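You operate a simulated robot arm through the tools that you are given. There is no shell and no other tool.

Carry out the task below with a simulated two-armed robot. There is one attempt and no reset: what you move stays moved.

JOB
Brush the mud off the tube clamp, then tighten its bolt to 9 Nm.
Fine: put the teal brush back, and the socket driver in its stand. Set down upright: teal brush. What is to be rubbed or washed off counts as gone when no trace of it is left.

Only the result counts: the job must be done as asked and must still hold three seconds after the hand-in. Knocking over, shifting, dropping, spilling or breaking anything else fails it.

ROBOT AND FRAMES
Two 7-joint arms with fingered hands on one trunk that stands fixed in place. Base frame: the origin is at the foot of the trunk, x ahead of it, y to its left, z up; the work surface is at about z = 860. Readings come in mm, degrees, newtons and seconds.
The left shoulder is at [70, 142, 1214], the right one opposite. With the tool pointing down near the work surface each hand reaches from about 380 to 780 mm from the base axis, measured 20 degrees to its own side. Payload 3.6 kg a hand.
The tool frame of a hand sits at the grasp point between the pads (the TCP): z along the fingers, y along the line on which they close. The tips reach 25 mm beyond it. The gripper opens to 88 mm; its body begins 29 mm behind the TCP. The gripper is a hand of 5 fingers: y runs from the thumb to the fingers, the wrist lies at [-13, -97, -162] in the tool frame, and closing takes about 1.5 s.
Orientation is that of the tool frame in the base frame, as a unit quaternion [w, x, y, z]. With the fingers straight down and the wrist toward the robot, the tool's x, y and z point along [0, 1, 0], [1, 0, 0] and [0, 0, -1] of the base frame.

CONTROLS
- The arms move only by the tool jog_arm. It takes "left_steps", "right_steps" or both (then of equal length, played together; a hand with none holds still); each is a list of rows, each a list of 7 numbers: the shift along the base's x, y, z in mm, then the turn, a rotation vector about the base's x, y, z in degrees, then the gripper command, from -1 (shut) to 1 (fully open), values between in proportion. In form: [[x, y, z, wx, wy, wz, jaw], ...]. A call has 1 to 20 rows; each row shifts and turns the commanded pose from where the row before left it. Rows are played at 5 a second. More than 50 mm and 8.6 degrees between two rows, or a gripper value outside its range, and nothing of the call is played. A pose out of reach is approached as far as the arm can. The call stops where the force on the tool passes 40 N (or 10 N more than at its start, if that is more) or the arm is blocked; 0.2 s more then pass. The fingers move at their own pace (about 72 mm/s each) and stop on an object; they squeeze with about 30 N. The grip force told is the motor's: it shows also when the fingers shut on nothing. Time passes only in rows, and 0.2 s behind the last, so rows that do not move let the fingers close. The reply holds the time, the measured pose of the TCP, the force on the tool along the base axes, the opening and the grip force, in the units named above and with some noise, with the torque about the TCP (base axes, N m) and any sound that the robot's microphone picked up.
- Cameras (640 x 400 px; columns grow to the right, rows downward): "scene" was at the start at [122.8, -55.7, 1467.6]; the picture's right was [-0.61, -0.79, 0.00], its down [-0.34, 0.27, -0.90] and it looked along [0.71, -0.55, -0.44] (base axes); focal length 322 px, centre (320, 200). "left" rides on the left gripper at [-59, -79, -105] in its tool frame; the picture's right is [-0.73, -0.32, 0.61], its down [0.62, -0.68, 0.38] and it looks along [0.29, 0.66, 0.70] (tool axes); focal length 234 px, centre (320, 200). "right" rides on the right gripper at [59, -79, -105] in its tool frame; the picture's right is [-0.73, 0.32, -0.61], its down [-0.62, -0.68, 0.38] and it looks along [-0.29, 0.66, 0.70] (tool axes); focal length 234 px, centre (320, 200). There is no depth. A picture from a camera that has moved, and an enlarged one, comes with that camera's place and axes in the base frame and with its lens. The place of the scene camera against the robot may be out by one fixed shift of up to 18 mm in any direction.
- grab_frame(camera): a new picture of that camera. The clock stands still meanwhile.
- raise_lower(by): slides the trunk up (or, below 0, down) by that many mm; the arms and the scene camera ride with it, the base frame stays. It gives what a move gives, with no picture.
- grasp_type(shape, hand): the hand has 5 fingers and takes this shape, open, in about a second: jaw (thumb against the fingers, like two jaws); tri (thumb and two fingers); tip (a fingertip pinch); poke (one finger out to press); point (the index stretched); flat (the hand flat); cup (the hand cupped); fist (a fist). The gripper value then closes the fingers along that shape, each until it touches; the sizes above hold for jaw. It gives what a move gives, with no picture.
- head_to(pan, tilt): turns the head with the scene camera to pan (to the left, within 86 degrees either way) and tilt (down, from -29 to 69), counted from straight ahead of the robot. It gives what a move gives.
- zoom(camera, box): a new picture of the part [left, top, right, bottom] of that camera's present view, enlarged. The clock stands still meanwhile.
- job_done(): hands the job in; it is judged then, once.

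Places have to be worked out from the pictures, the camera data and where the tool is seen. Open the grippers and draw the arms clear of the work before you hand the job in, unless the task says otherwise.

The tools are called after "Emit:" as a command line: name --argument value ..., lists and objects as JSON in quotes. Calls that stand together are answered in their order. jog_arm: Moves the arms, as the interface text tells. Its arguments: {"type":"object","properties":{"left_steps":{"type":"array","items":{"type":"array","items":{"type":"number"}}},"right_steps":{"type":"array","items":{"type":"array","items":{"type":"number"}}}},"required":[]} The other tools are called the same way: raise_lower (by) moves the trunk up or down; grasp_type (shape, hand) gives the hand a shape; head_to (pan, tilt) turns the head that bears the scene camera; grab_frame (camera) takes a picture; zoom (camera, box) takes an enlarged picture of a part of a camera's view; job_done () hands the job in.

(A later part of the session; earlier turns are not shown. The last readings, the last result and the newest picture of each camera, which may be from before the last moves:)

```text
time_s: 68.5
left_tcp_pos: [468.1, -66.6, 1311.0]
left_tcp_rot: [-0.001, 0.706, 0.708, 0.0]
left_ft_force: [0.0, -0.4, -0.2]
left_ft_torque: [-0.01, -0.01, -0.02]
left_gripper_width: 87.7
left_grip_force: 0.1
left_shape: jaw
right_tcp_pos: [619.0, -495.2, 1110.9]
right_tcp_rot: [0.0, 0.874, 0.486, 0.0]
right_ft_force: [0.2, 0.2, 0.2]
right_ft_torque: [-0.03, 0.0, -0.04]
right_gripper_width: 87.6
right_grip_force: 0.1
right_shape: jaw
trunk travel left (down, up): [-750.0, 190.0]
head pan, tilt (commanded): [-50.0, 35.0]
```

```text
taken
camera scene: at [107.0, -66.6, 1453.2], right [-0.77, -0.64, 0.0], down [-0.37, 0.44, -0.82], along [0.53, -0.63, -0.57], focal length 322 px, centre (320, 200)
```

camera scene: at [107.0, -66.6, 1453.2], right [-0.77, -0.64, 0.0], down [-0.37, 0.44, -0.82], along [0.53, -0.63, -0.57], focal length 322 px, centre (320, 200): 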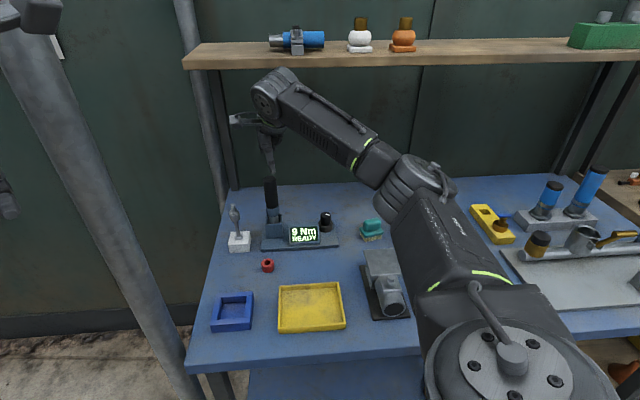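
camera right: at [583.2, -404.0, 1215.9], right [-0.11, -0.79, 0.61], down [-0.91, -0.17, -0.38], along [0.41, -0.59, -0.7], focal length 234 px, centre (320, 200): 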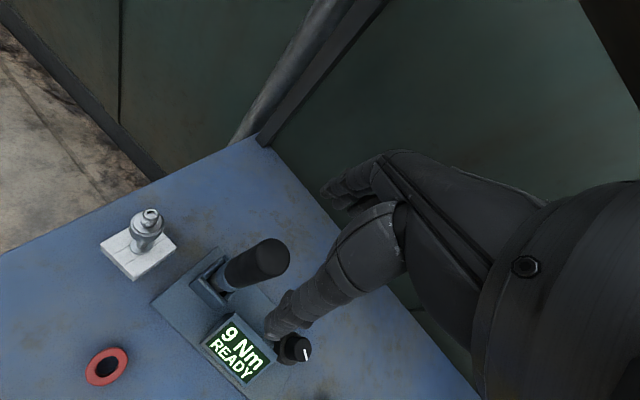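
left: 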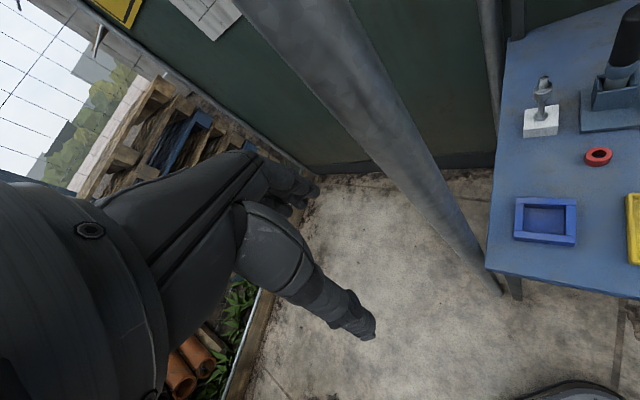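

I'm above the driver. I'll zoom in to check the alignment with the handle top.

Emit:
zoom --camera "right" --box '[180, 200, 340, 320]'

Emit:
zoom --camera "scene" --box '[210, 100, 370, 260]'

```text
3.33 times, centred on (260, 260) of right
camera zoom: at [583.4, -403.7, 1215.8], right [-0.11, -0.79, 0.61], down [-0.91, -0.17, -0.38], along [0.41, -0.59, -0.7], focal length 781 px, centre (520, 0)
```

zoom: 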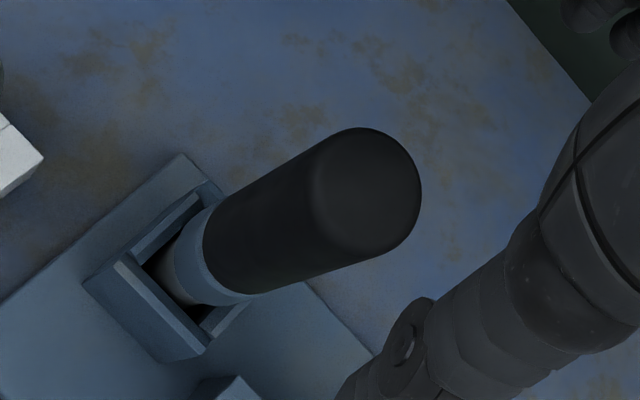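

```text
2.50 times, centred on (290, 180) of scene
camera zoom: at [107.0, -66.6, 1453.2], right [-0.77, -0.64, 0.0], down [-0.37, 0.44, -0.82], along [0.53, -0.63, -0.57], focal length 804 px, centre (395, 250)
```

zoom: 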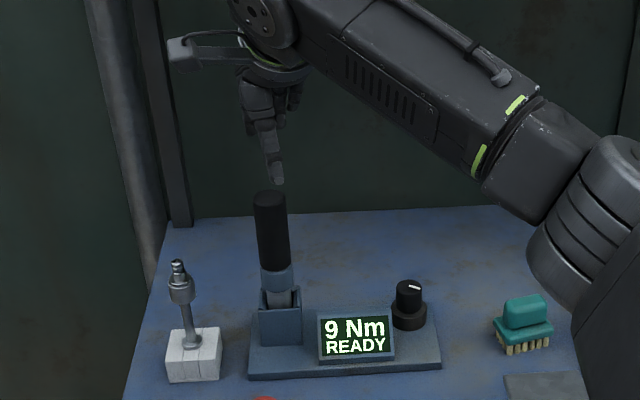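

The handle top is at about (621,-494), z about 1045, within 2-3 mm of the TCP. I'll nudge over, then descend so the fingers straddle the upper half of the handle.

Emit:
jog_arm --right_steps '[[1.5, 1, -25, 0, 0, 0, 1], [0, 0, -25, 0, 0, 0, 1], [0, 0, -20, 0, 0, 0, 1], [0, 0, -14, 0, 0, 0, 1], [0, 0, 0, 0, 0, 0, 1]]'

Emit:
grab_frame --camera "right"

Emit:
zoom --camera "scene" --box '[210, 100, 370, 260]'

```text
time_s: 69.7
left_tcp_pos: [468.5, -67.1, 1310.1]
left_tcp_rot: [0.0, 0.706, 0.708, 0.0]
left_ft_force: [-0.5, -0.1, 0.0]
left_ft_torque: [0.01, -0.01, -0.01]
left_gripper_width: 87.6
left_grip_force: 0.1
left_shape: jaw
right_tcp_pos: [618.7, -494.5, 1024.4]
right_tcp_rot: [0.0, 0.873, 0.487, -0.001]
right_ft_force: [0.4, 0.4, -0.2]
right_ft_torque: [0.01, -0.03, 0.03]
right_gripper_width: 87.9
right_grip_force: 0.0
right_shape: jaw
trunk travel left (down, up): [-750.0, 190.0]
head pan, tilt (commanded): [-50.0, 35.0]
```

```text
taken
camera right: at [583.8, -402.6, 1130.6], right [-0.11, -0.79, 0.61], down [-0.91, -0.17, -0.38], along [0.41, -0.59, -0.7], focal length 234 px, centre (320, 200)
```

right: 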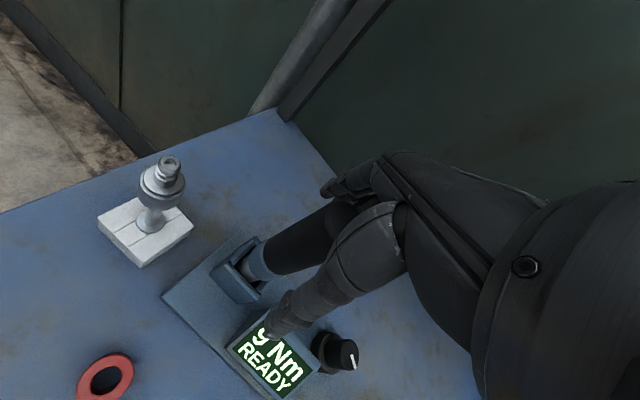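

```text
2.50 times, centred on (290, 180) of scene
camera zoom: at [106.8, -66.7, 1453.2], right [-0.77, -0.64, 0.0], down [-0.37, 0.44, -0.82], along [0.53, -0.63, -0.57], focal length 804 px, centre (395, 250)
```

zoom: 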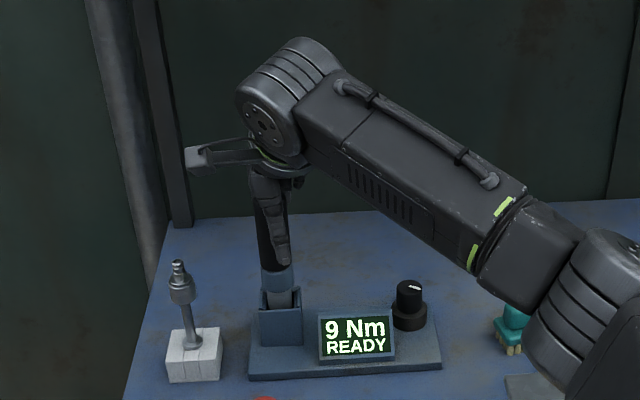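

The handle is between the thumb and fingers. I'll close firmly on it.

Emit:
jog_arm --right_steps '[[1, 0.5, 0, 0, 0, 0, 1], [0, 0, 0, 0, 0, 0, -1], [0, 0, 0, 0, 0, 0, -1], [0, 0, 0, 0, 0, 0, -1], [0, 0, 0, 0, 0, 0, -1], [0, 0, 0, 0, 0, 0, -1], [0, 0, 0, 0, 0, 0, -1], [0, 0, 0, 0, 0, 0, -1]]'

Emit:
grab_frame --camera "right"

Emit:
zoom --camera "scene" --box '[210, 100, 370, 260]'

```text
time_s: 71.5
left_tcp_pos: [469.0, -66.5, 1310.0]
left_tcp_rot: [0.0, 0.707, 0.708, 0.0]
left_ft_force: [-0.5, 0.1, 0.0]
left_ft_torque: [0.0, -0.02, -0.01]
left_gripper_width: 87.9
left_grip_force: 0.1
left_shape: jaw
right_tcp_pos: [622.1, -493.4, 1025.5]
right_tcp_rot: [0.0, 0.874, 0.487, 0.0]
right_ft_force: [-0.6, -0.6, 0.1]
right_ft_torque: [0.01, -0.05, 0.0]
right_gripper_width: 25.1
right_grip_force: 30.4
right_shape: jaw
trunk travel left (down, up): [-750.0, 190.0]
head pan, tilt (commanded): [-50.0, 35.0]
```

```text
taken
camera right: at [585.2, -402.6, 1131.0], right [-0.11, -0.79, 0.61], down [-0.91, -0.17, -0.38], along [0.41, -0.59, -0.7], focal length 234 px, centre (320, 200)
```

right: 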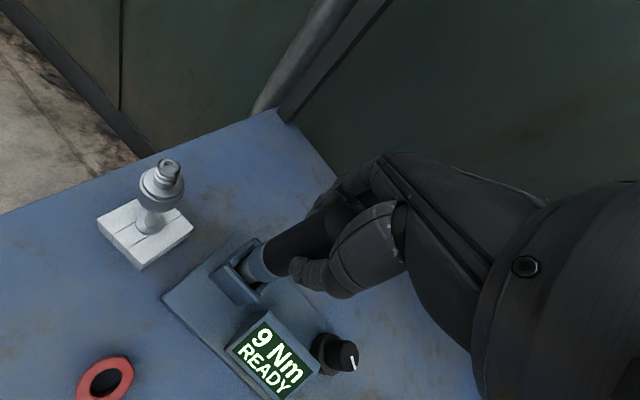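

```text
2.50 times, centred on (290, 180) of scene
camera zoom: at [107.2, -67.0, 1453.1], right [-0.77, -0.64, 0.0], down [-0.37, 0.44, -0.82], along [0.53, -0.63, -0.57], focal length 804 px, centre (395, 250)
```

zoom: 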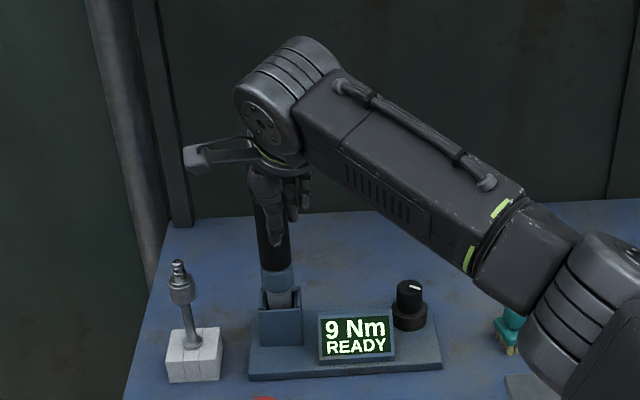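

The handle is held: width 25, force 30 N, with no side load. I'm noting the grip pose as (622,-493,1025.5), yaw -31.8°, for the return. I'll lift straight up out of the stand.

Emit:
jog_arm --right_steps '[[0, 0, 6, 0, 0, 0, -1], [0, 0, 12, 0, 0, 0, -1], [0, 0, 15, 0, 0, 0, -1], [0, 0, 15, 0, 0, 0, -1], [0, 0, 0, 0, 0, 0, -1]]'

Emit:
zoom --camera "scene" --box '[210, 100, 370, 260]'

Emit:
zoom --camera "right" --box '[160, 160, 400, 360]'

```text
time_s: 72.7
left_tcp_pos: [469.2, -66.3, 1311.2]
left_tcp_rot: [-0.001, 0.707, 0.707, 0.0]
left_ft_force: [0.8, 0.1, 0.3]
left_ft_torque: [0.04, 0.01, 0.02]
left_gripper_width: 87.8
left_grip_force: 0.0
left_shape: jaw
right_tcp_pos: [620.9, -494.5, 1074.2]
right_tcp_rot: [-0.001, 0.874, 0.487, 0.0]
right_ft_force: [0.4, 0.3, -4.3]
right_ft_torque: [0.05, -0.02, 0.0]
right_gripper_width: 24.6
right_grip_force: 29.9
right_shape: jaw
trunk travel left (down, up): [-750.0, 190.0]
head pan, tilt (commanded): [-50.0, 35.0]
```

```text
2.50 times, centred on (290, 180) of scene
camera zoom: at [107.9, -67.3, 1453.1], right [-0.77, -0.64, 0.0], down [-0.37, 0.44, -0.82], along [0.53, -0.63, -0.57], focal length 804 px, centre (395, 250)
```

zoom: 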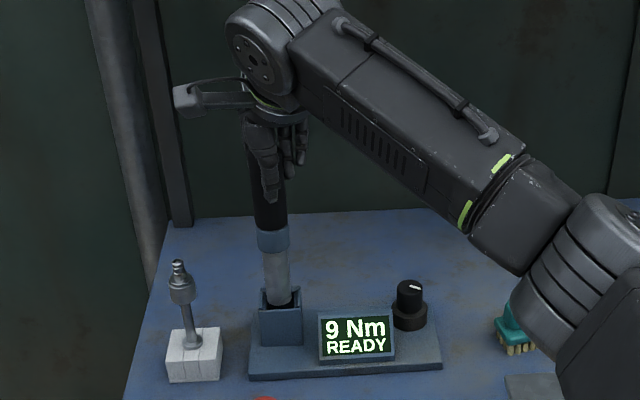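

```text
2.00 times, centred on (280, 260) of right
camera zoom: at [586.0, -402.9, 1179.5], right [-0.11, -0.79, 0.61], down [-0.91, -0.17, -0.38], along [0.4, -0.59, -0.7], focal length 468 px, centre (400, 80)
```

zoom: 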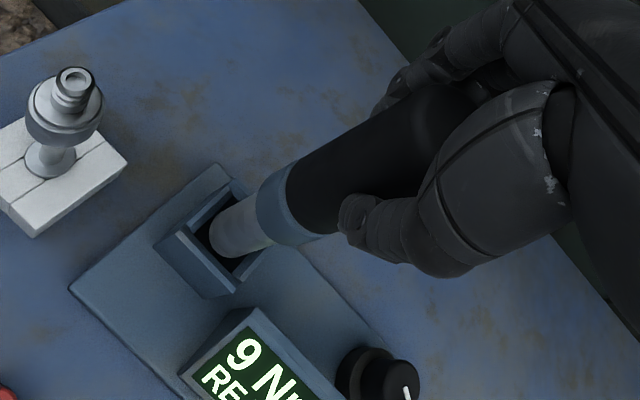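

The driver is coming out cleanly, weighing about 4 N. I'll keep lifting until the socket is well clear of the stand.

Emit:
jog_arm --right_steps '[[0, 0, 20, 0, 0, 0, -1], [0, 0, 25, 0, 0, 0, -1], [0, 0, 25, 0, 0, 0, -1], [0, 0, 0, 0, 0, 0, -1]]'

Emit:
zoom --camera "scene" --box '[210, 60, 370, 220]'

Emit:
zoom --camera "right" --box '[160, 160, 400, 360]'

```text
time_s: 73.7
left_tcp_pos: [468.6, -67.4, 1309.6]
left_tcp_rot: [0.0, 0.707, 0.707, 0.0]
left_ft_force: [-0.2, 0.1, -0.2]
left_ft_torque: [0.04, -0.01, 0.01]
left_gripper_width: 87.8
left_grip_force: 0.1
left_shape: jaw
right_tcp_pos: [621.2, -494.4, 1143.5]
right_tcp_rot: [-0.001, 0.874, 0.487, -0.001]
right_ft_force: [-0.1, -0.4, -4.3]
right_ft_torque: [0.01, 0.04, 0.0]
right_gripper_width: 24.5
right_grip_force: 29.9
right_shape: jaw
trunk travel left (down, up): [-750.0, 190.0]
head pan, tilt (commanded): [-50.0, 35.0]
```

```text
2.50 times, centred on (290, 140) of scene
camera zoom: at [107.8, -67.6, 1453.1], right [-0.77, -0.64, 0.0], down [-0.37, 0.44, -0.82], along [0.53, -0.63, -0.57], focal length 804 px, centre (395, 350)
```

zoom: 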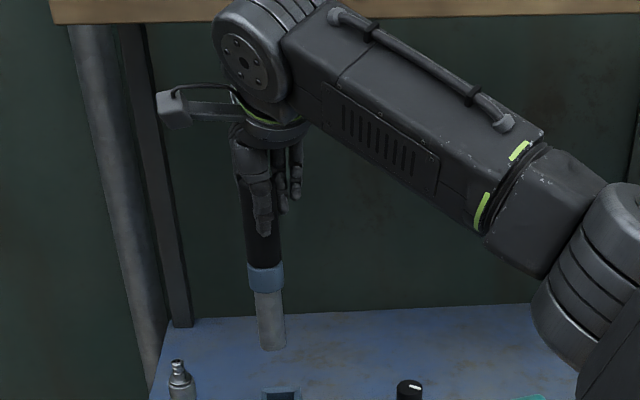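

```text
2.00 times, centred on (280, 260) of right
camera zoom: at [585.7, -402.5, 1248.4], right [-0.11, -0.79, 0.61], down [-0.91, -0.17, -0.38], along [0.4, -0.59, -0.7], focal length 468 px, centre (400, 80)
```

zoom: 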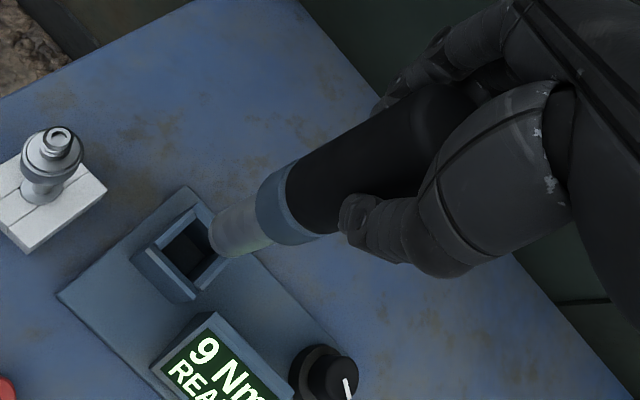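

The driver is free, and its socket end is about 150 mm below the TCP. I'll carry it at this height to a spot short of the clamp bolt and look.

Emit:
jog_arm --right_steps '[[-40, 0, 0, 0, 0, 0, -1], [-40, 0, 0, 0, 0, 0, -1], [-40, 0, 0, 0, 0, 0, -1], [-40, 0, 0, 0, 0, 0, -1], [-40, 0, 0, 0, 0, 0, -1], [-40, 0, 0, 0, 0, 0, -1], [-40, 0, 0, 0, 0, 0, -1], [0, 0, 0, 0, 0, 0, -1]]'

Emit:
grab_frame --camera "right"

Emit:
grab_frame --camera "scene"

```text
time_s: 75.5
left_tcp_pos: [471.4, -67.6, 1308.6]
left_tcp_rot: [-0.001, 0.707, 0.707, -0.001]
left_ft_force: [-0.1, -0.9, -0.6]
left_ft_torque: [-0.01, 0.0, 0.03]
left_gripper_width: 87.6
left_grip_force: 0.1
left_shape: jaw
right_tcp_pos: [350.9, -496.5, 1142.8]
right_tcp_rot: [0.0, 0.874, 0.486, 0.0]
right_ft_force: [-0.7, -1.3, -3.8]
right_ft_torque: [-0.01, 0.03, 0.02]
right_gripper_width: 24.9
right_grip_force: 30.1
right_shape: jaw
right hand out of reach, approached as far as the arm can: row 4, 5
trunk travel left (down, up): [-750.0, 190.0]
head pan, tilt (commanded): [-50.0, 35.0]
```

```text
taken
camera right: at [315.6, -405.3, 1249.4], right [-0.11, -0.79, 0.61], down [-0.91, -0.17, -0.38], along [0.4, -0.59, -0.7], focal length 234 px, centre (320, 200)
```

right: 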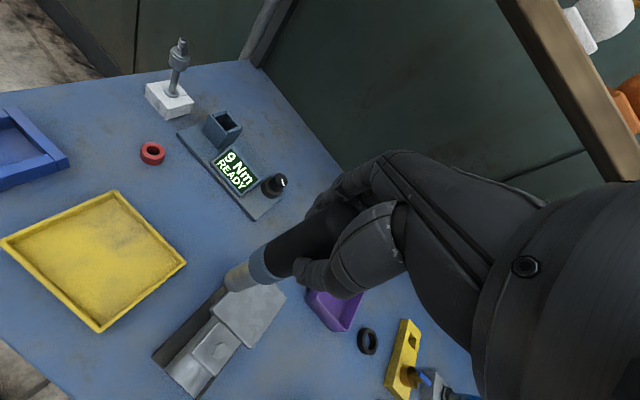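

```text
taken
camera scene: at [109.4, -67.8, 1453.0], right [-0.77, -0.64, 0.0], down [-0.37, 0.44, -0.82], along [0.53, -0.63, -0.58], focal length 322 px, centre (320, 200)
```

scene: 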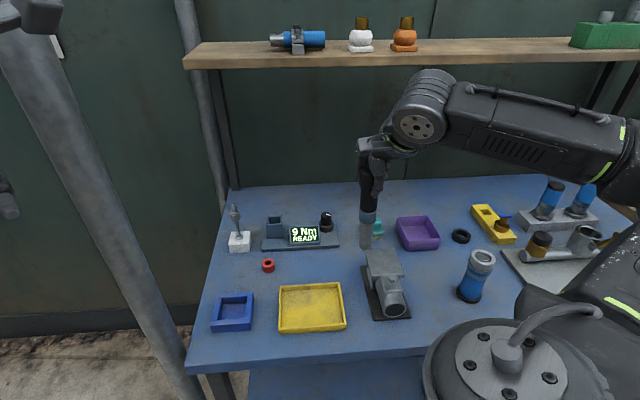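

The clamp bolt is in view beside the driver. I'll zoom in from both cameras for precise bolt and socket positions.

Emit:
zoom --camera "right" --box '[150, 240, 310, 400]'

Emit:
zoom --camera "scene" --box '[330, 180, 450, 330]'

```text
2.50 times, centred on (230, 320) of right
camera zoom: at [315.6, -405.3, 1249.4], right [-0.11, -0.79, 0.61], down [-0.91, -0.17, -0.38], along [0.4, -0.59, -0.7], focal length 585 px, centre (545, -100)
```

zoom: 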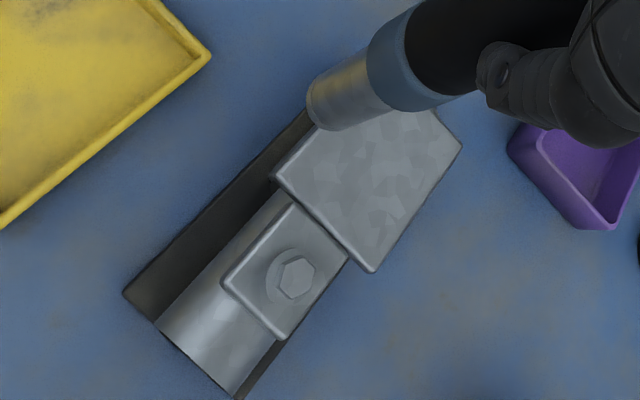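

```text
2.67 times, centred on (390, 255) of scene
camera zoom: at [109.4, -67.8, 1453.0], right [-0.77, -0.64, 0.0], down [-0.37, 0.44, -0.82], along [0.53, -0.63, -0.58], focal length 858 px, centre (133, 53)
```

zoom: 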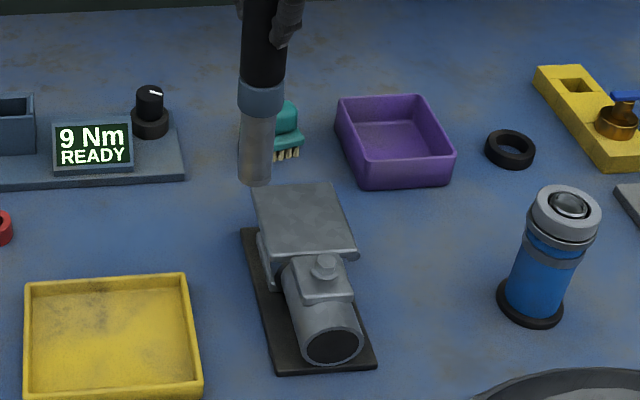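

I'll zoom in further on the socket end and on the bolt head to reduce the measurement error.

Emit:
zoom --camera "right" --box '[210, 230, 290, 310]'

Emit:
zoom --camera "right" --box '[180, 310, 260, 390]'

Emit:
zoom --camera "scene" --box '[350, 200, 410, 300]'

```text
5.00 times, centred on (250, 270) of right
camera zoom: at [315.6, -405.3, 1249.4], right [-0.11, -0.79, 0.61], down [-0.91, -0.17, -0.38], along [0.4, -0.59, -0.7], focal length 1171 px, centre (670, -150)
```

zoom: 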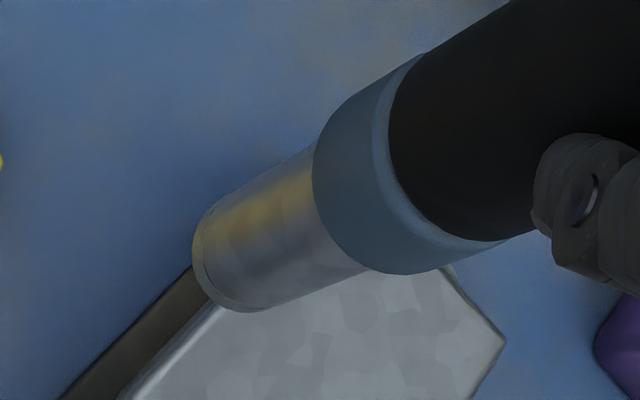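

```text
5.00 times, centred on (220, 350) of right
camera zoom: at [315.6, -405.3, 1249.4], right [-0.11, -0.79, 0.61], down [-0.91, -0.17, -0.38], along [0.4, -0.59, -0.7], focal length 1171 px, centre (820, -550)
```

zoom: 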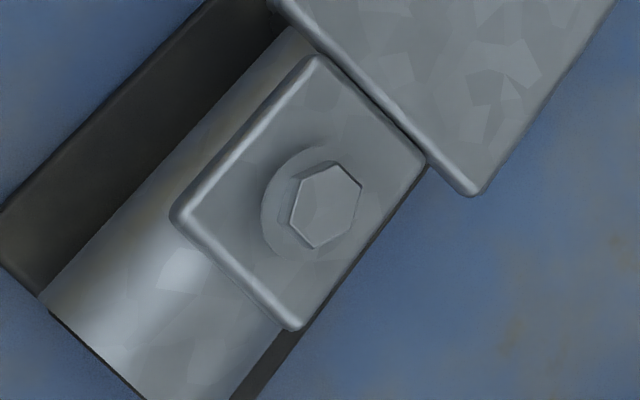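

```text
4.00 times, centred on (380, 250) of scene
camera zoom: at [109.4, -67.8, 1453.0], right [-0.77, -0.64, 0.0], down [-0.37, 0.44, -0.82], along [0.53, -0.63, -0.58], focal length 1287 px, centre (80, 0)
```

zoom: 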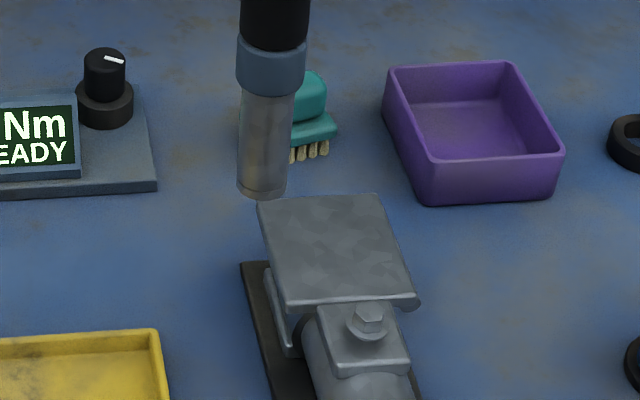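

The socket end leans about 2.5° from vertical relative to the hand. I'll untilt the driver, yaw the hand +24° to leave room for clockwise turning, and move above the bolt at about (282,-499) with the socket some 25 mm above it.

Emit:
jog_arm --right_steps '[[-20, -1, 0, 1.34, -2.18, 0, -1], [-20, -1, 0, 0, 0, 8, -1], [-20, -1, 0, 0, 0, 8, -1], [-9.6, 0, 0, 0, 0, 8, -1], [0, 0, -10, 0, 0, 0, -1], [0, 0, 0, 0, 0, 0, -1]]'

Emit:
grab_frame --camera "right"

Emit:
zoom --camera "scene" --box '[340, 180, 440, 310]'

```text
time_s: 76.9
left_tcp_pos: [468.7, -67.1, 1310.4]
left_tcp_rot: [0.0, 0.707, 0.707, 0.0]
left_ft_force: [-0.5, 0.2, -0.3]
left_ft_torque: [-0.04, 0.01, 0.03]
left_gripper_width: 87.6
left_grip_force: 0.2
left_shape: jaw
right_tcp_pos: [279.3, -498.3, 1134.1]
right_tcp_rot: [-0.006, 0.753, 0.657, 0.022]
right_ft_force: [-0.3, -0.7, -4.3]
right_ft_torque: [0.03, 0.02, 0.0]
right_gripper_width: 24.8
right_grip_force: 29.7
right_shape: jaw
trunk travel left (down, up): [-750.0, 190.0]
head pan, tilt (commanded): [-50.0, 35.0]
```

```text
taken
camera right: at [207.2, -434.2, 1240.5], right [0.21, -0.79, 0.58], down [-0.75, -0.51, -0.42], along [0.63, -0.35, -0.69], focal length 234 px, centre (320, 200)
```

right: 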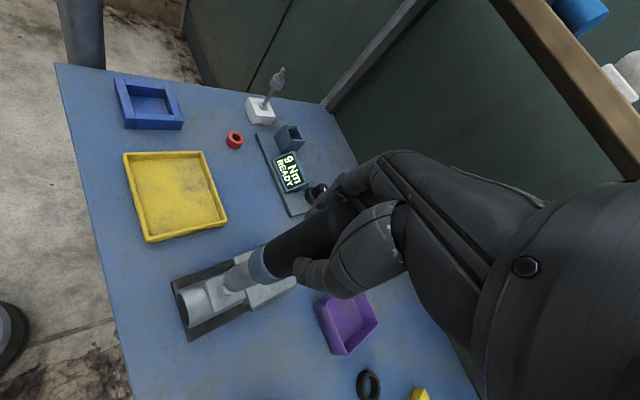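

```text
3.08 times, centred on (390, 245) of scene
camera zoom: at [107.0, -67.3, 1453.1], right [-0.77, -0.64, 0.0], down [-0.37, 0.44, -0.82], along [0.53, -0.63, -0.57], focal length 990 px, centre (105, 62)
```

zoom: 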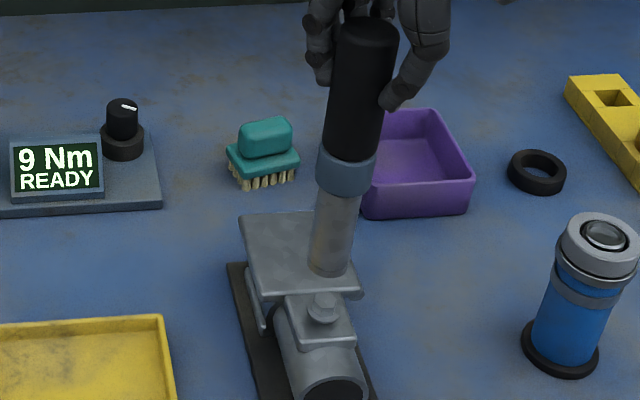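

The driver now looks vertical in the scene view. I'll zoom in on the socket and bolt from both cameras to measure the remaining offset.

Emit:
zoom --camera "right" --box '[170, 230, 290, 330]'

Emit:
zoom --camera "scene" --box '[365, 235, 425, 295]'

```text
4.00 times, centred on (230, 280) of right
camera zoom: at [207.2, -434.2, 1240.5], right [0.21, -0.79, 0.58], down [-0.75, -0.51, -0.42], along [0.63, -0.35, -0.69], focal length 937 px, centre (680, -120)
```

zoom: 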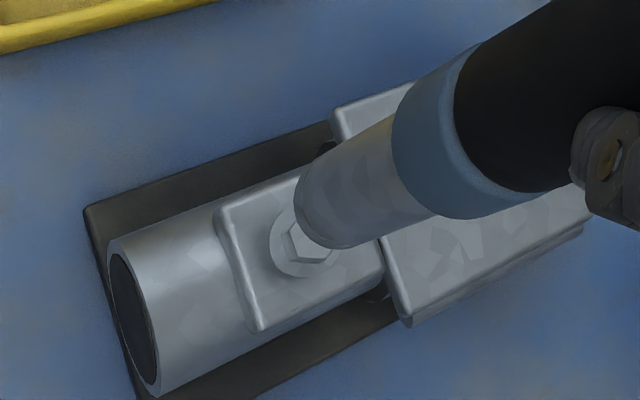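

```text
6.67 times, centred on (395, 265) of scene
camera zoom: at [107.0, -67.3, 1453.1], right [-0.77, -0.64, 0.0], down [-0.37, 0.44, -0.82], along [0.53, -0.63, -0.57], focal length 2145 px, centre (-180, -233)
```

zoom: 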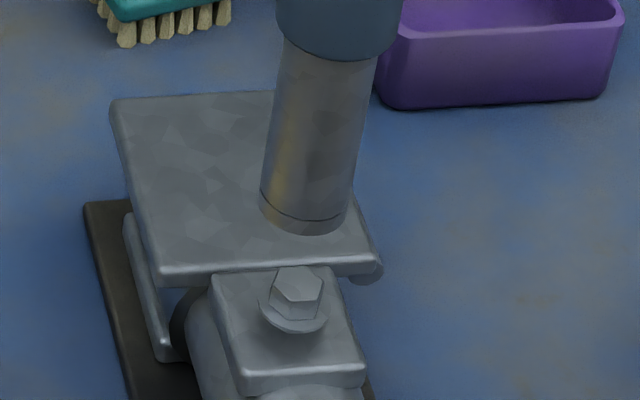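

Both views put the socket slightly short of the bolt, toward +y, but the depth is ambiguous at this height. I'll shift (+3,-6), lower 30 mm, and compare again with less parallax.

Emit:
jog_arm --right_steps '[[3, -6, -10, 0, 0, 0, -1], [0, 0, -10, 0, 0, 0, -1], [0, 0, -10, 0, 0, 0, -1], [0, 0, 0, 0, 0, 0, -1]]'

Emit:
zoom --camera "right" --box '[170, 230, 290, 330]'

Emit:
zoom --camera "scene" --box '[365, 235, 425, 295]'

```text
time_s: 77.9
left_tcp_pos: [469.2, -65.9, 1309.4]
left_tcp_rot: [0.0, 0.707, 0.707, 0.0]
left_ft_force: [0.3, -0.3, 0.0]
left_ft_torque: [-0.01, -0.03, -0.02]
left_gripper_width: 87.7
left_grip_force: 0.0
left_shape: jaw
right_tcp_pos: [282.7, -505.1, 1104.9]
right_tcp_rot: [-0.006, 0.753, 0.658, 0.022]
right_ft_force: [-0.1, 0.6, -4.3]
right_ft_torque: [0.0, 0.0, 0.03]
right_gripper_width: 24.3
right_grip_force: 30.0
right_shape: jaw
trunk travel left (down, up): [-750.0, 190.0]
head pan, tilt (commanded): [-50.0, 35.0]
```

```text
4.00 times, centred on (230, 280) of right
camera zoom: at [210.6, -439.9, 1210.8], right [0.21, -0.79, 0.58], down [-0.75, -0.51, -0.42], along [0.63, -0.35, -0.69], focal length 937 px, centre (680, -120)
```

zoom: 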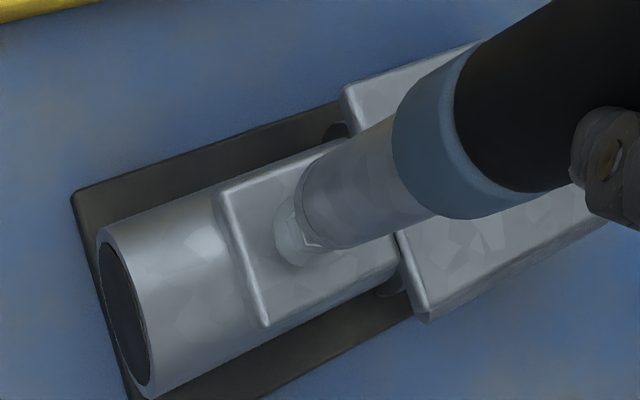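

```text
6.67 times, centred on (395, 265) of scene
camera zoom: at [107.3, -67.5, 1453.1], right [-0.77, -0.64, 0.0], down [-0.37, 0.44, -0.82], along [0.53, -0.63, -0.57], focal length 2145 px, centre (-180, -233)
```

zoom: 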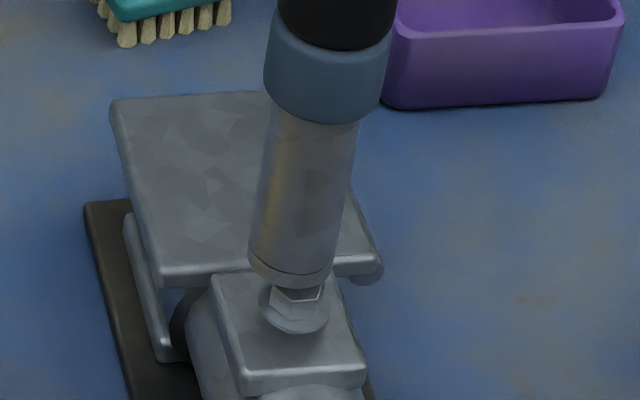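

The socket is nearly over the bolt, a few mm short in -y. I'll shift (0,-3.5), lower 6 mm more, and re-check.

Emit:
jog_arm --right_steps '[[0, -3.5, -3, 0, 0, 0, -1], [0, 0, -3, 0, 0, 0, -1], [0, 0, 0, 0, 0, 0, -1]]'

Emit:
zoom --camera "right" --box '[190, 240, 270, 310]'

Emit:
zoom --camera "scene" --box '[375, 245, 415, 285]'

```text
time_s: 78.7
left_tcp_pos: [467.2, -66.8, 1310.1]
left_tcp_rot: [0.0, 0.708, 0.707, 0.0]
left_ft_force: [0.2, -0.4, 0.1]
left_ft_torque: [0.0, -0.01, -0.04]
left_gripper_width: 87.6
left_grip_force: 0.1
left_shape: jaw
right_tcp_pos: [281.7, -507.0, 1099.1]
right_tcp_rot: [-0.006, 0.753, 0.657, 0.021]
right_ft_force: [0.5, 0.9, -4.9]
right_ft_torque: [0.02, 0.02, 0.01]
right_gripper_width: 25.0
right_grip_force: 30.2
right_shape: jaw
trunk travel left (down, up): [-750.0, 190.0]
head pan, tilt (commanded): [-50.0, 35.0]
```

```text
5.71 times, centred on (230, 275) of right
camera zoom: at [210.0, -443.4, 1204.8], right [0.21, -0.79, 0.58], down [-0.75, -0.51, -0.42], along [0.63, -0.35, -0.69], focal length 1338 px, centre (834, -229)
```

zoom: 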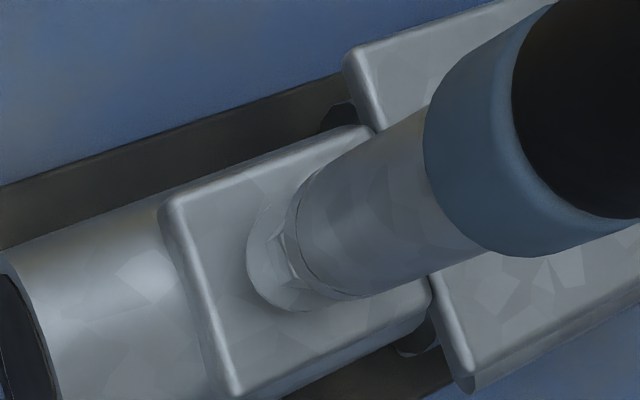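

```text
10.00 times, centred on (395, 265) of scene
camera zoom: at [107.1, -67.3, 1453.1], right [-0.77, -0.64, 0.0], down [-0.37, 0.44, -0.82], along [0.53, -0.63, -0.57], focal length 3218 px, centre (-430, -450)
```

zoom: 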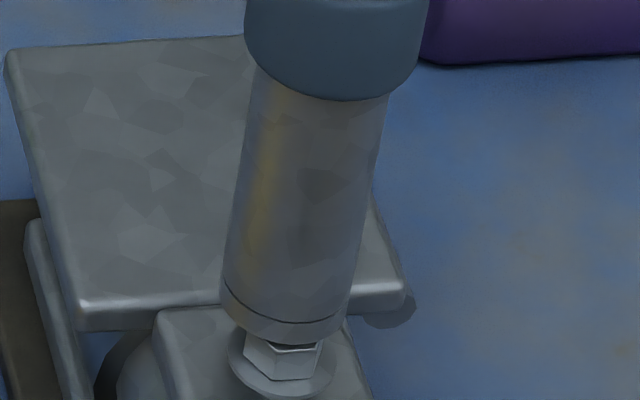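

Both cameras now put the socket within about 1.5 mm of the bolt axis. I'll lower in small steps and watch for first contact; the weight baseline is about -4.5 N.

Emit:
jog_arm --right_steps '[[0, -0.5, -2, 0, 0, 0, -1], [0, 0, -2, 0, 0, 0, -1], [0, 0, -1, 0, 0, 0, -1], [0, 0, 0, 0, 0, 0, -1]]'

Emit:
zoom --camera "scene" --box '[375, 245, 415, 285]'

Emit:
zoom --camera "right" --box '[190, 240, 270, 310]'

```text
time_s: 79.7
left_tcp_pos: [467.8, -64.0, 1310.7]
left_tcp_rot: [0.001, 0.707, 0.707, 0.0]
left_ft_force: [0.0, 0.0, -0.2]
left_ft_torque: [-0.02, 0.01, 0.01]
left_gripper_width: 87.8
left_grip_force: 0.0
left_shape: jaw
right_tcp_pos: [282.1, -507.3, 1094.3]
right_tcp_rot: [-0.005, 0.753, 0.657, 0.021]
right_ft_force: [1.1, -0.9, 8.1]
right_ft_torque: [-0.06, -0.1, 0.01]
right_gripper_width: 25.1
right_grip_force: 29.9
right_shape: jaw
trunk travel left (down, up): [-750.0, 190.0]
head pan, tilt (commanded): [-50.0, 35.0]
```

```text
10.00 times, centred on (395, 265) of scene
camera zoom: at [106.5, -65.7, 1453.4], right [-0.77, -0.64, 0.0], down [-0.37, 0.44, -0.82], along [0.53, -0.63, -0.57], focal length 3218 px, centre (-430, -450)
```

zoom: 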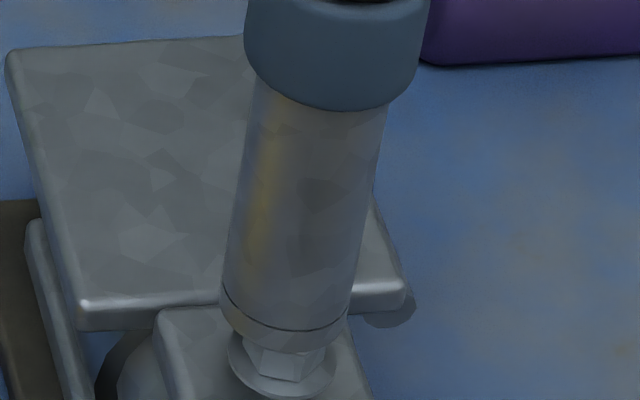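

```text
5.71 times, centred on (230, 275) of right
camera zoom: at [209.2, -442.7, 1200.8], right [0.21, -0.78, 0.59], down [-0.75, -0.51, -0.42], along [0.63, -0.35, -0.69], focal length 1338 px, centre (834, -229)
```

zoom: 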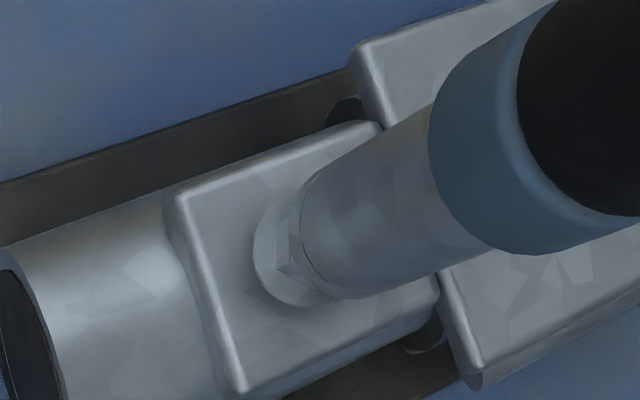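

Contact: 12 N more upward force at TCP z=1094. I'll check the display and the whole picture for any change.

Emit:
zoom --camera "scene" --box '[240, 190, 440, 320]'

```text
3.08 times, centred on (340, 255) of scene
camera zoom: at [106.5, -65.7, 1453.4], right [-0.77, -0.64, 0.0], down [-0.37, 0.44, -0.82], along [0.53, -0.63, -0.57], focal length 990 px, centre (258, 31)
```

zoom: 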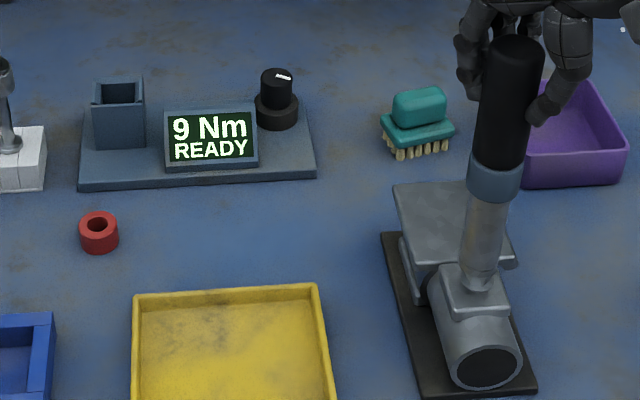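

Looking closely at the contact view, the hex shows fully on the near side. The socket sits about 4 mm too far from the camera and is resting on the bolt off-centre. I'll lift slightly, shift (-2.4,+2.8), lower and compare.

Emit:
jog_arm --right_steps '[[0, 0, 4, 0, 0, 0, -1], [-2.4, 2.8, 0, 0, 0, 0, -1], [0, 0, -2, 0, 0, 0, -1], [0, 0, 0, 0, 0, 0, -1]]'

Emit:
zoom --camera "scene" --box '[375, 245, 415, 285]'

Emit:
zoom --camera "right" --box '[190, 240, 270, 310]'

```text
time_s: 80.7
left_tcp_pos: [468.3, -66.8, 1310.8]
left_tcp_rot: [0.001, 0.707, 0.707, 0.0]
left_ft_force: [0.2, -0.1, -0.3]
left_ft_torque: [-0.02, 0.01, 0.0]
left_gripper_width: 87.5
left_grip_force: 0.2
left_shape: jaw
right_tcp_pos: [278.9, -506.2, 1095.1]
right_tcp_rot: [-0.006, 0.753, 0.658, 0.021]
right_ft_force: [-0.3, -0.1, -4.6]
right_ft_torque: [-0.01, 0.04, 0.01]
right_gripper_width: 25.3
right_grip_force: 29.7
right_shape: jaw
trunk travel left (down, up): [-750.0, 190.0]
head pan, tilt (commanded): [-50.0, 35.0]
```

```text
10.00 times, centred on (395, 265) of scene
camera zoom: at [107.4, -67.8, 1453.1], right [-0.77, -0.64, 0.0], down [-0.37, 0.44, -0.82], along [0.53, -0.63, -0.57], focal length 3218 px, centre (-430, -450)
```

zoom: 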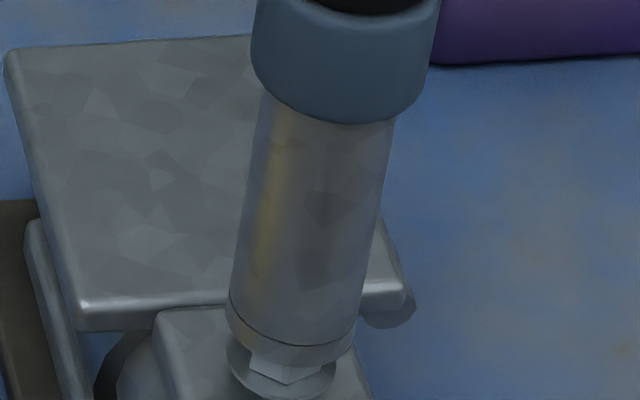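

```text
5.71 times, centred on (230, 275) of right
camera zoom: at [207.3, -441.7, 1202.0], right [0.21, -0.79, 0.58], down [-0.75, -0.51, -0.42], along [0.63, -0.35, -0.69], focal length 1338 px, centre (834, -229)
```

zoom: 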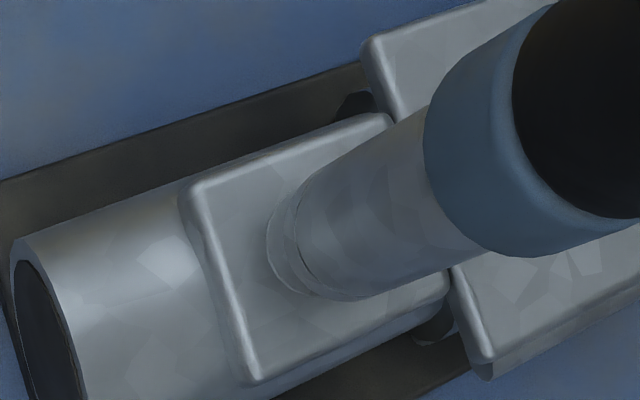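

Closer. Both views suggest shifting another (-0.4,+2.4) to centre over the hex, and then I'll lower gently.

Emit:
jog_arm --right_steps '[[-0.4, 2.4, 1, 0, 0, 0, -1], [0, 0, 0, 0, 0, 0, -1], [0, 0, -2, 0, 0, 0, -1], [0, 0, 0, 0, 0, 0, -1]]'

Emit:
zoom --camera "scene" --box '[375, 245, 415, 285]'

Emit:
zoom --camera "right" --box '[190, 240, 270, 310]'

```text
time_s: 81.7
left_tcp_pos: [467.8, -66.7, 1310.9]
left_tcp_rot: [0.0, 0.708, 0.707, -0.001]
left_ft_force: [0.4, 0.6, -0.5]
left_ft_torque: [-0.01, 0.01, 0.0]
left_gripper_width: 87.9
left_grip_force: 0.0
left_shape: jaw
right_tcp_pos: [279.3, -502.7, 1094.8]
right_tcp_rot: [-0.006, 0.753, 0.657, 0.022]
right_ft_force: [-0.6, -0.2, -4.9]
right_ft_torque: [0.01, 0.03, 0.01]
right_gripper_width: 25.0
right_grip_force: 29.8
right_shape: jaw
trunk travel left (down, up): [-750.0, 190.0]
head pan, tilt (commanded): [-50.0, 35.0]
```

```text
10.00 times, centred on (395, 265) of scene
camera zoom: at [107.2, -67.3, 1453.1], right [-0.77, -0.64, 0.0], down [-0.37, 0.44, -0.82], along [0.53, -0.63, -0.57], focal length 3218 px, centre (-430, -450)
```

zoom: 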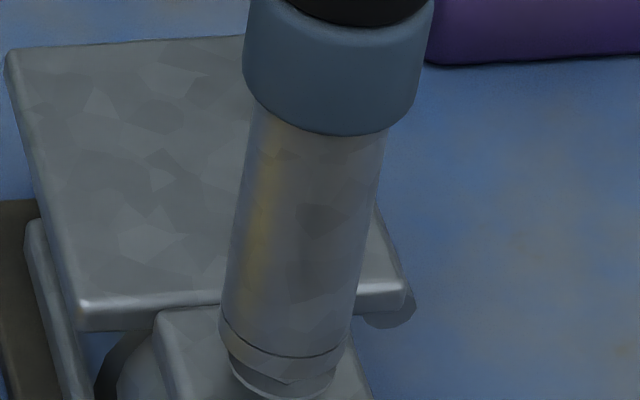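

```text
5.71 times, centred on (230, 275) of right
camera zoom: at [207.1, -438.4, 1201.2], right [0.21, -0.79, 0.58], down [-0.75, -0.51, -0.42], along [0.63, -0.35, -0.69], focal length 1338 px, centre (834, -229)
```

zoom: 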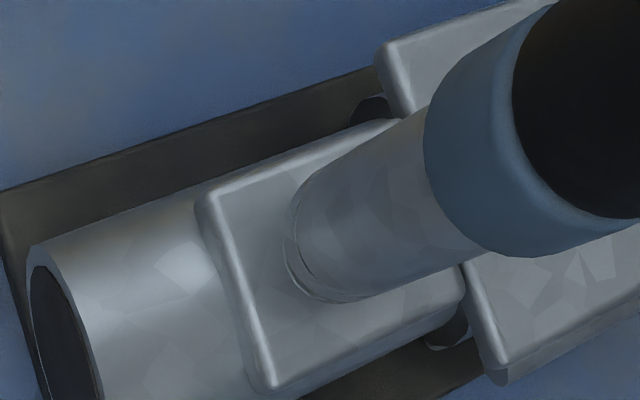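

In the hand view the socket now looks concentric with the bolt's washer. I'll continue lowering in 1 mm steps.

Emit:
jog_arm --right_steps '[[0, 0, -1, 0, 0, 0, -1], [0, 0, -1, 0, 0, 0, -1], [0, 0, 0, 0, 0, 0, -1]]'

```text
time_s: 82.5
left_tcp_pos: [468.2, -66.1, 1310.7]
left_tcp_rot: [0.0, 0.707, 0.707, -0.001]
left_ft_force: [-0.7, 0.3, 0.3]
left_ft_torque: [-0.01, 0.01, 0.01]
left_gripper_width: 87.8
left_grip_force: 0.0
left_shape: jaw
right_tcp_pos: [278.9, -502.7, 1093.4]
right_tcp_rot: [-0.006, 0.753, 0.658, 0.021]
right_ft_force: [0.6, -0.4, -3.3]
right_ft_torque: [0.0, 0.02, 0.0]
right_gripper_width: 24.8
right_grip_force: 30.5
right_shape: jaw
trunk travel left (down, up): [-750.0, 190.0]
head pan, tilt (commanded): [-50.0, 35.0]
```

No contact yet at z=1093.4, so the socket may be going over the hex. I'll continue down gently.

Emit:
jog_arm --right_steps '[[0, 0, -1, 0, 0, 0, -1], [0, 0, -1, 0, 0, 0, -1], [0, 0, 0, 0, 0, 0, -1]]'

Emit:
zoom --camera "scene" --box '[375, 245, 415, 285]'

Emit:
zoom --camera "scene" --box '[240, 190, 440, 320]'

```text
time_s: 83.3
left_tcp_pos: [468.6, -66.5, 1311.5]
left_tcp_rot: [0.0, 0.708, 0.706, 0.001]
left_ft_force: [-1.1, -0.7, 0.1]
left_ft_torque: [0.0, -0.01, 0.02]
left_gripper_width: 87.6
left_grip_force: 0.1
left_shape: jaw
right_tcp_pos: [279.8, -501.3, 1091.3]
right_tcp_rot: [-0.005, 0.754, 0.657, 0.021]
right_ft_force: [0.1, -0.6, -0.3]
right_ft_torque: [0.02, -0.03, 0.01]
right_gripper_width: 25.3
right_grip_force: 30.0
right_shape: jaw
trunk travel left (down, up): [-750.0, 190.0]
head pan, tilt (commanded): [-50.0, 35.0]
```

```text
10.00 times, centred on (395, 265) of scene
camera zoom: at [106.9, -66.9, 1453.2], right [-0.77, -0.64, 0.0], down [-0.37, 0.44, -0.82], along [0.53, -0.63, -0.57], focal length 3218 px, centre (-430, -450)
```

zoom: 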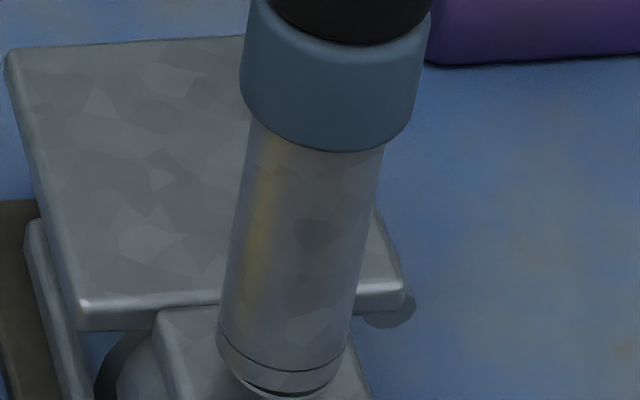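

```text
3.08 times, centred on (340, 255) of scene
camera zoom: at [106.9, -66.9, 1453.2], right [-0.77, -0.64, 0.0], down [-0.37, 0.44, -0.82], along [0.53, -0.63, -0.57], focal length 990 px, centre (258, 31)
```

zoom: 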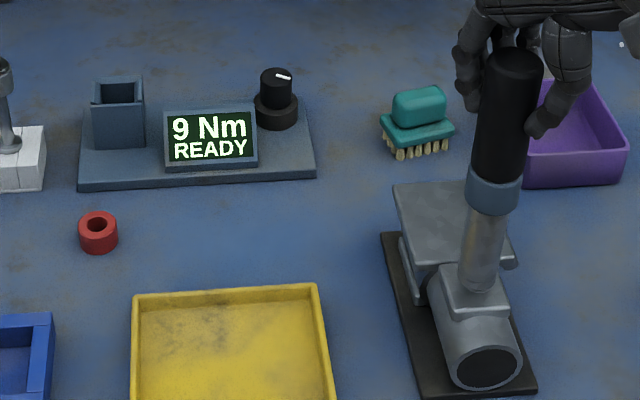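

The force has risen about 4 N at z=1091. I'll press another 1-2 mm to see whether it drops over the hex or is resting on it.

Emit:
jog_arm --right_steps '[[0, 0, -1, 0, 0, 0, -1], [0, 0, 0, 0, 0, 0, -1]]'

Emit:
zoom --camera "right" --box '[190, 240, 270, 310]'

```text
time_s: 83.9
left_tcp_pos: [468.4, -66.4, 1309.9]
left_tcp_rot: [0.0, 0.707, 0.707, -0.001]
left_ft_force: [-0.7, -0.3, 0.6]
left_ft_torque: [-0.01, -0.01, 0.03]
left_gripper_width: 87.8
left_grip_force: 0.1
left_shape: jaw
right_tcp_pos: [278.4, -502.2, 1089.5]
right_tcp_rot: [-0.006, 0.753, 0.658, 0.021]
right_ft_force: [-0.2, -1.3, -2.4]
right_ft_torque: [-0.04, 0.0, -0.02]
right_gripper_width: 24.8
right_grip_force: 29.6
right_shape: jaw
trunk travel left (down, up): [-750.0, 190.0]
head pan, tilt (commanded): [-50.0, 35.0]
```

```text
5.71 times, centred on (230, 275) of right
camera zoom: at [206.6, -437.7, 1195.6], right [0.21, -0.79, 0.58], down [-0.75, -0.51, -0.42], along [0.63, -0.35, -0.69], focal length 1338 px, centre (834, -229)
```

zoom: 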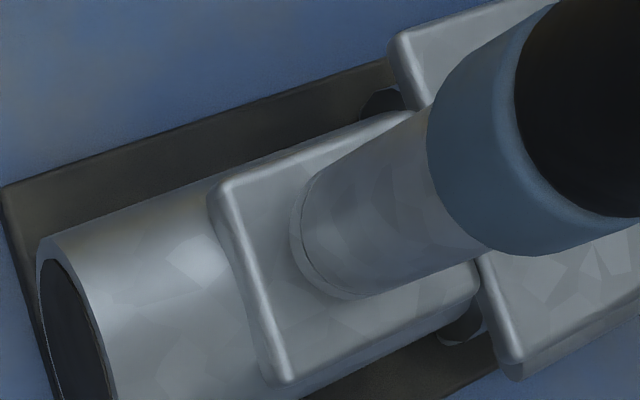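

It's sliding down over the hex, now 5 mm below the earlier resting height. I'll continue until it seats on the washer.

Emit:
jog_arm --right_steps '[[0, 0, -1, 0, 0, 0, -1], [0, 0, -1, 0, 0, 0, -1], [0, 0, 0, 0, 0, 0, -1]]'

Emit:
zoom --camera "right" --box '[190, 240, 270, 310]'

Emit:
zoom --camera "scene" --box '[240, 190, 440, 320]'

```text
time_s: 84.7
left_tcp_pos: [468.7, -66.2, 1311.0]
left_tcp_rot: [0.0, 0.707, 0.707, 0.0]
left_ft_force: [0.4, -0.2, -0.2]
left_ft_torque: [0.0, 0.0, -0.03]
left_gripper_width: 87.6
left_grip_force: 0.1
left_shape: jaw
right_tcp_pos: [279.0, -502.5, 1087.3]
right_tcp_rot: [-0.006, 0.753, 0.657, 0.021]
right_ft_force: [0.4, 0.3, -3.0]
right_ft_torque: [0.02, 0.0, -0.04]
right_gripper_width: 25.1
right_grip_force: 29.7
right_shape: jaw
trunk travel left (down, up): [-750.0, 190.0]
head pan, tilt (commanded): [-50.0, 35.0]
```

```text
5.71 times, centred on (230, 275) of right
camera zoom: at [206.8, -438.4, 1193.4], right [0.21, -0.79, 0.58], down [-0.75, -0.51, -0.42], along [0.63, -0.35, -0.69], focal length 1338 px, centre (834, -229)
```

zoom: 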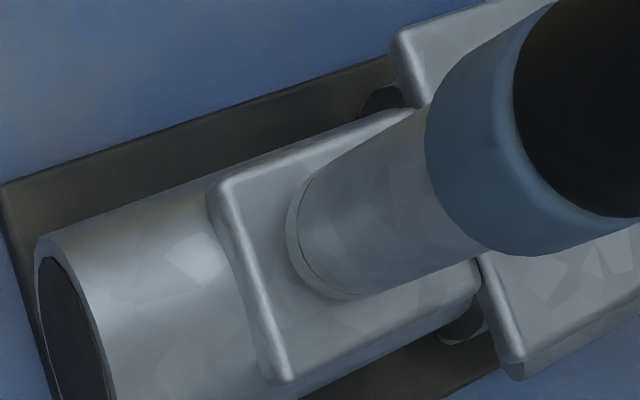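

```text
3.08 times, centred on (340, 255) of scene
camera zoom: at [107.1, -67.2, 1453.1], right [-0.77, -0.64, 0.0], down [-0.37, 0.44, -0.82], along [0.53, -0.63, -0.57], focal length 990 px, centre (258, 31)
```

zoom: 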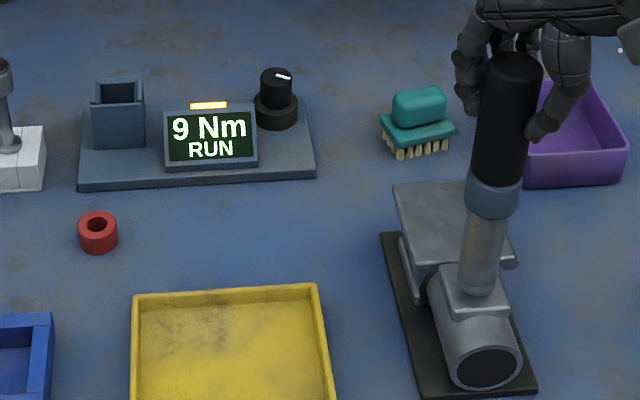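

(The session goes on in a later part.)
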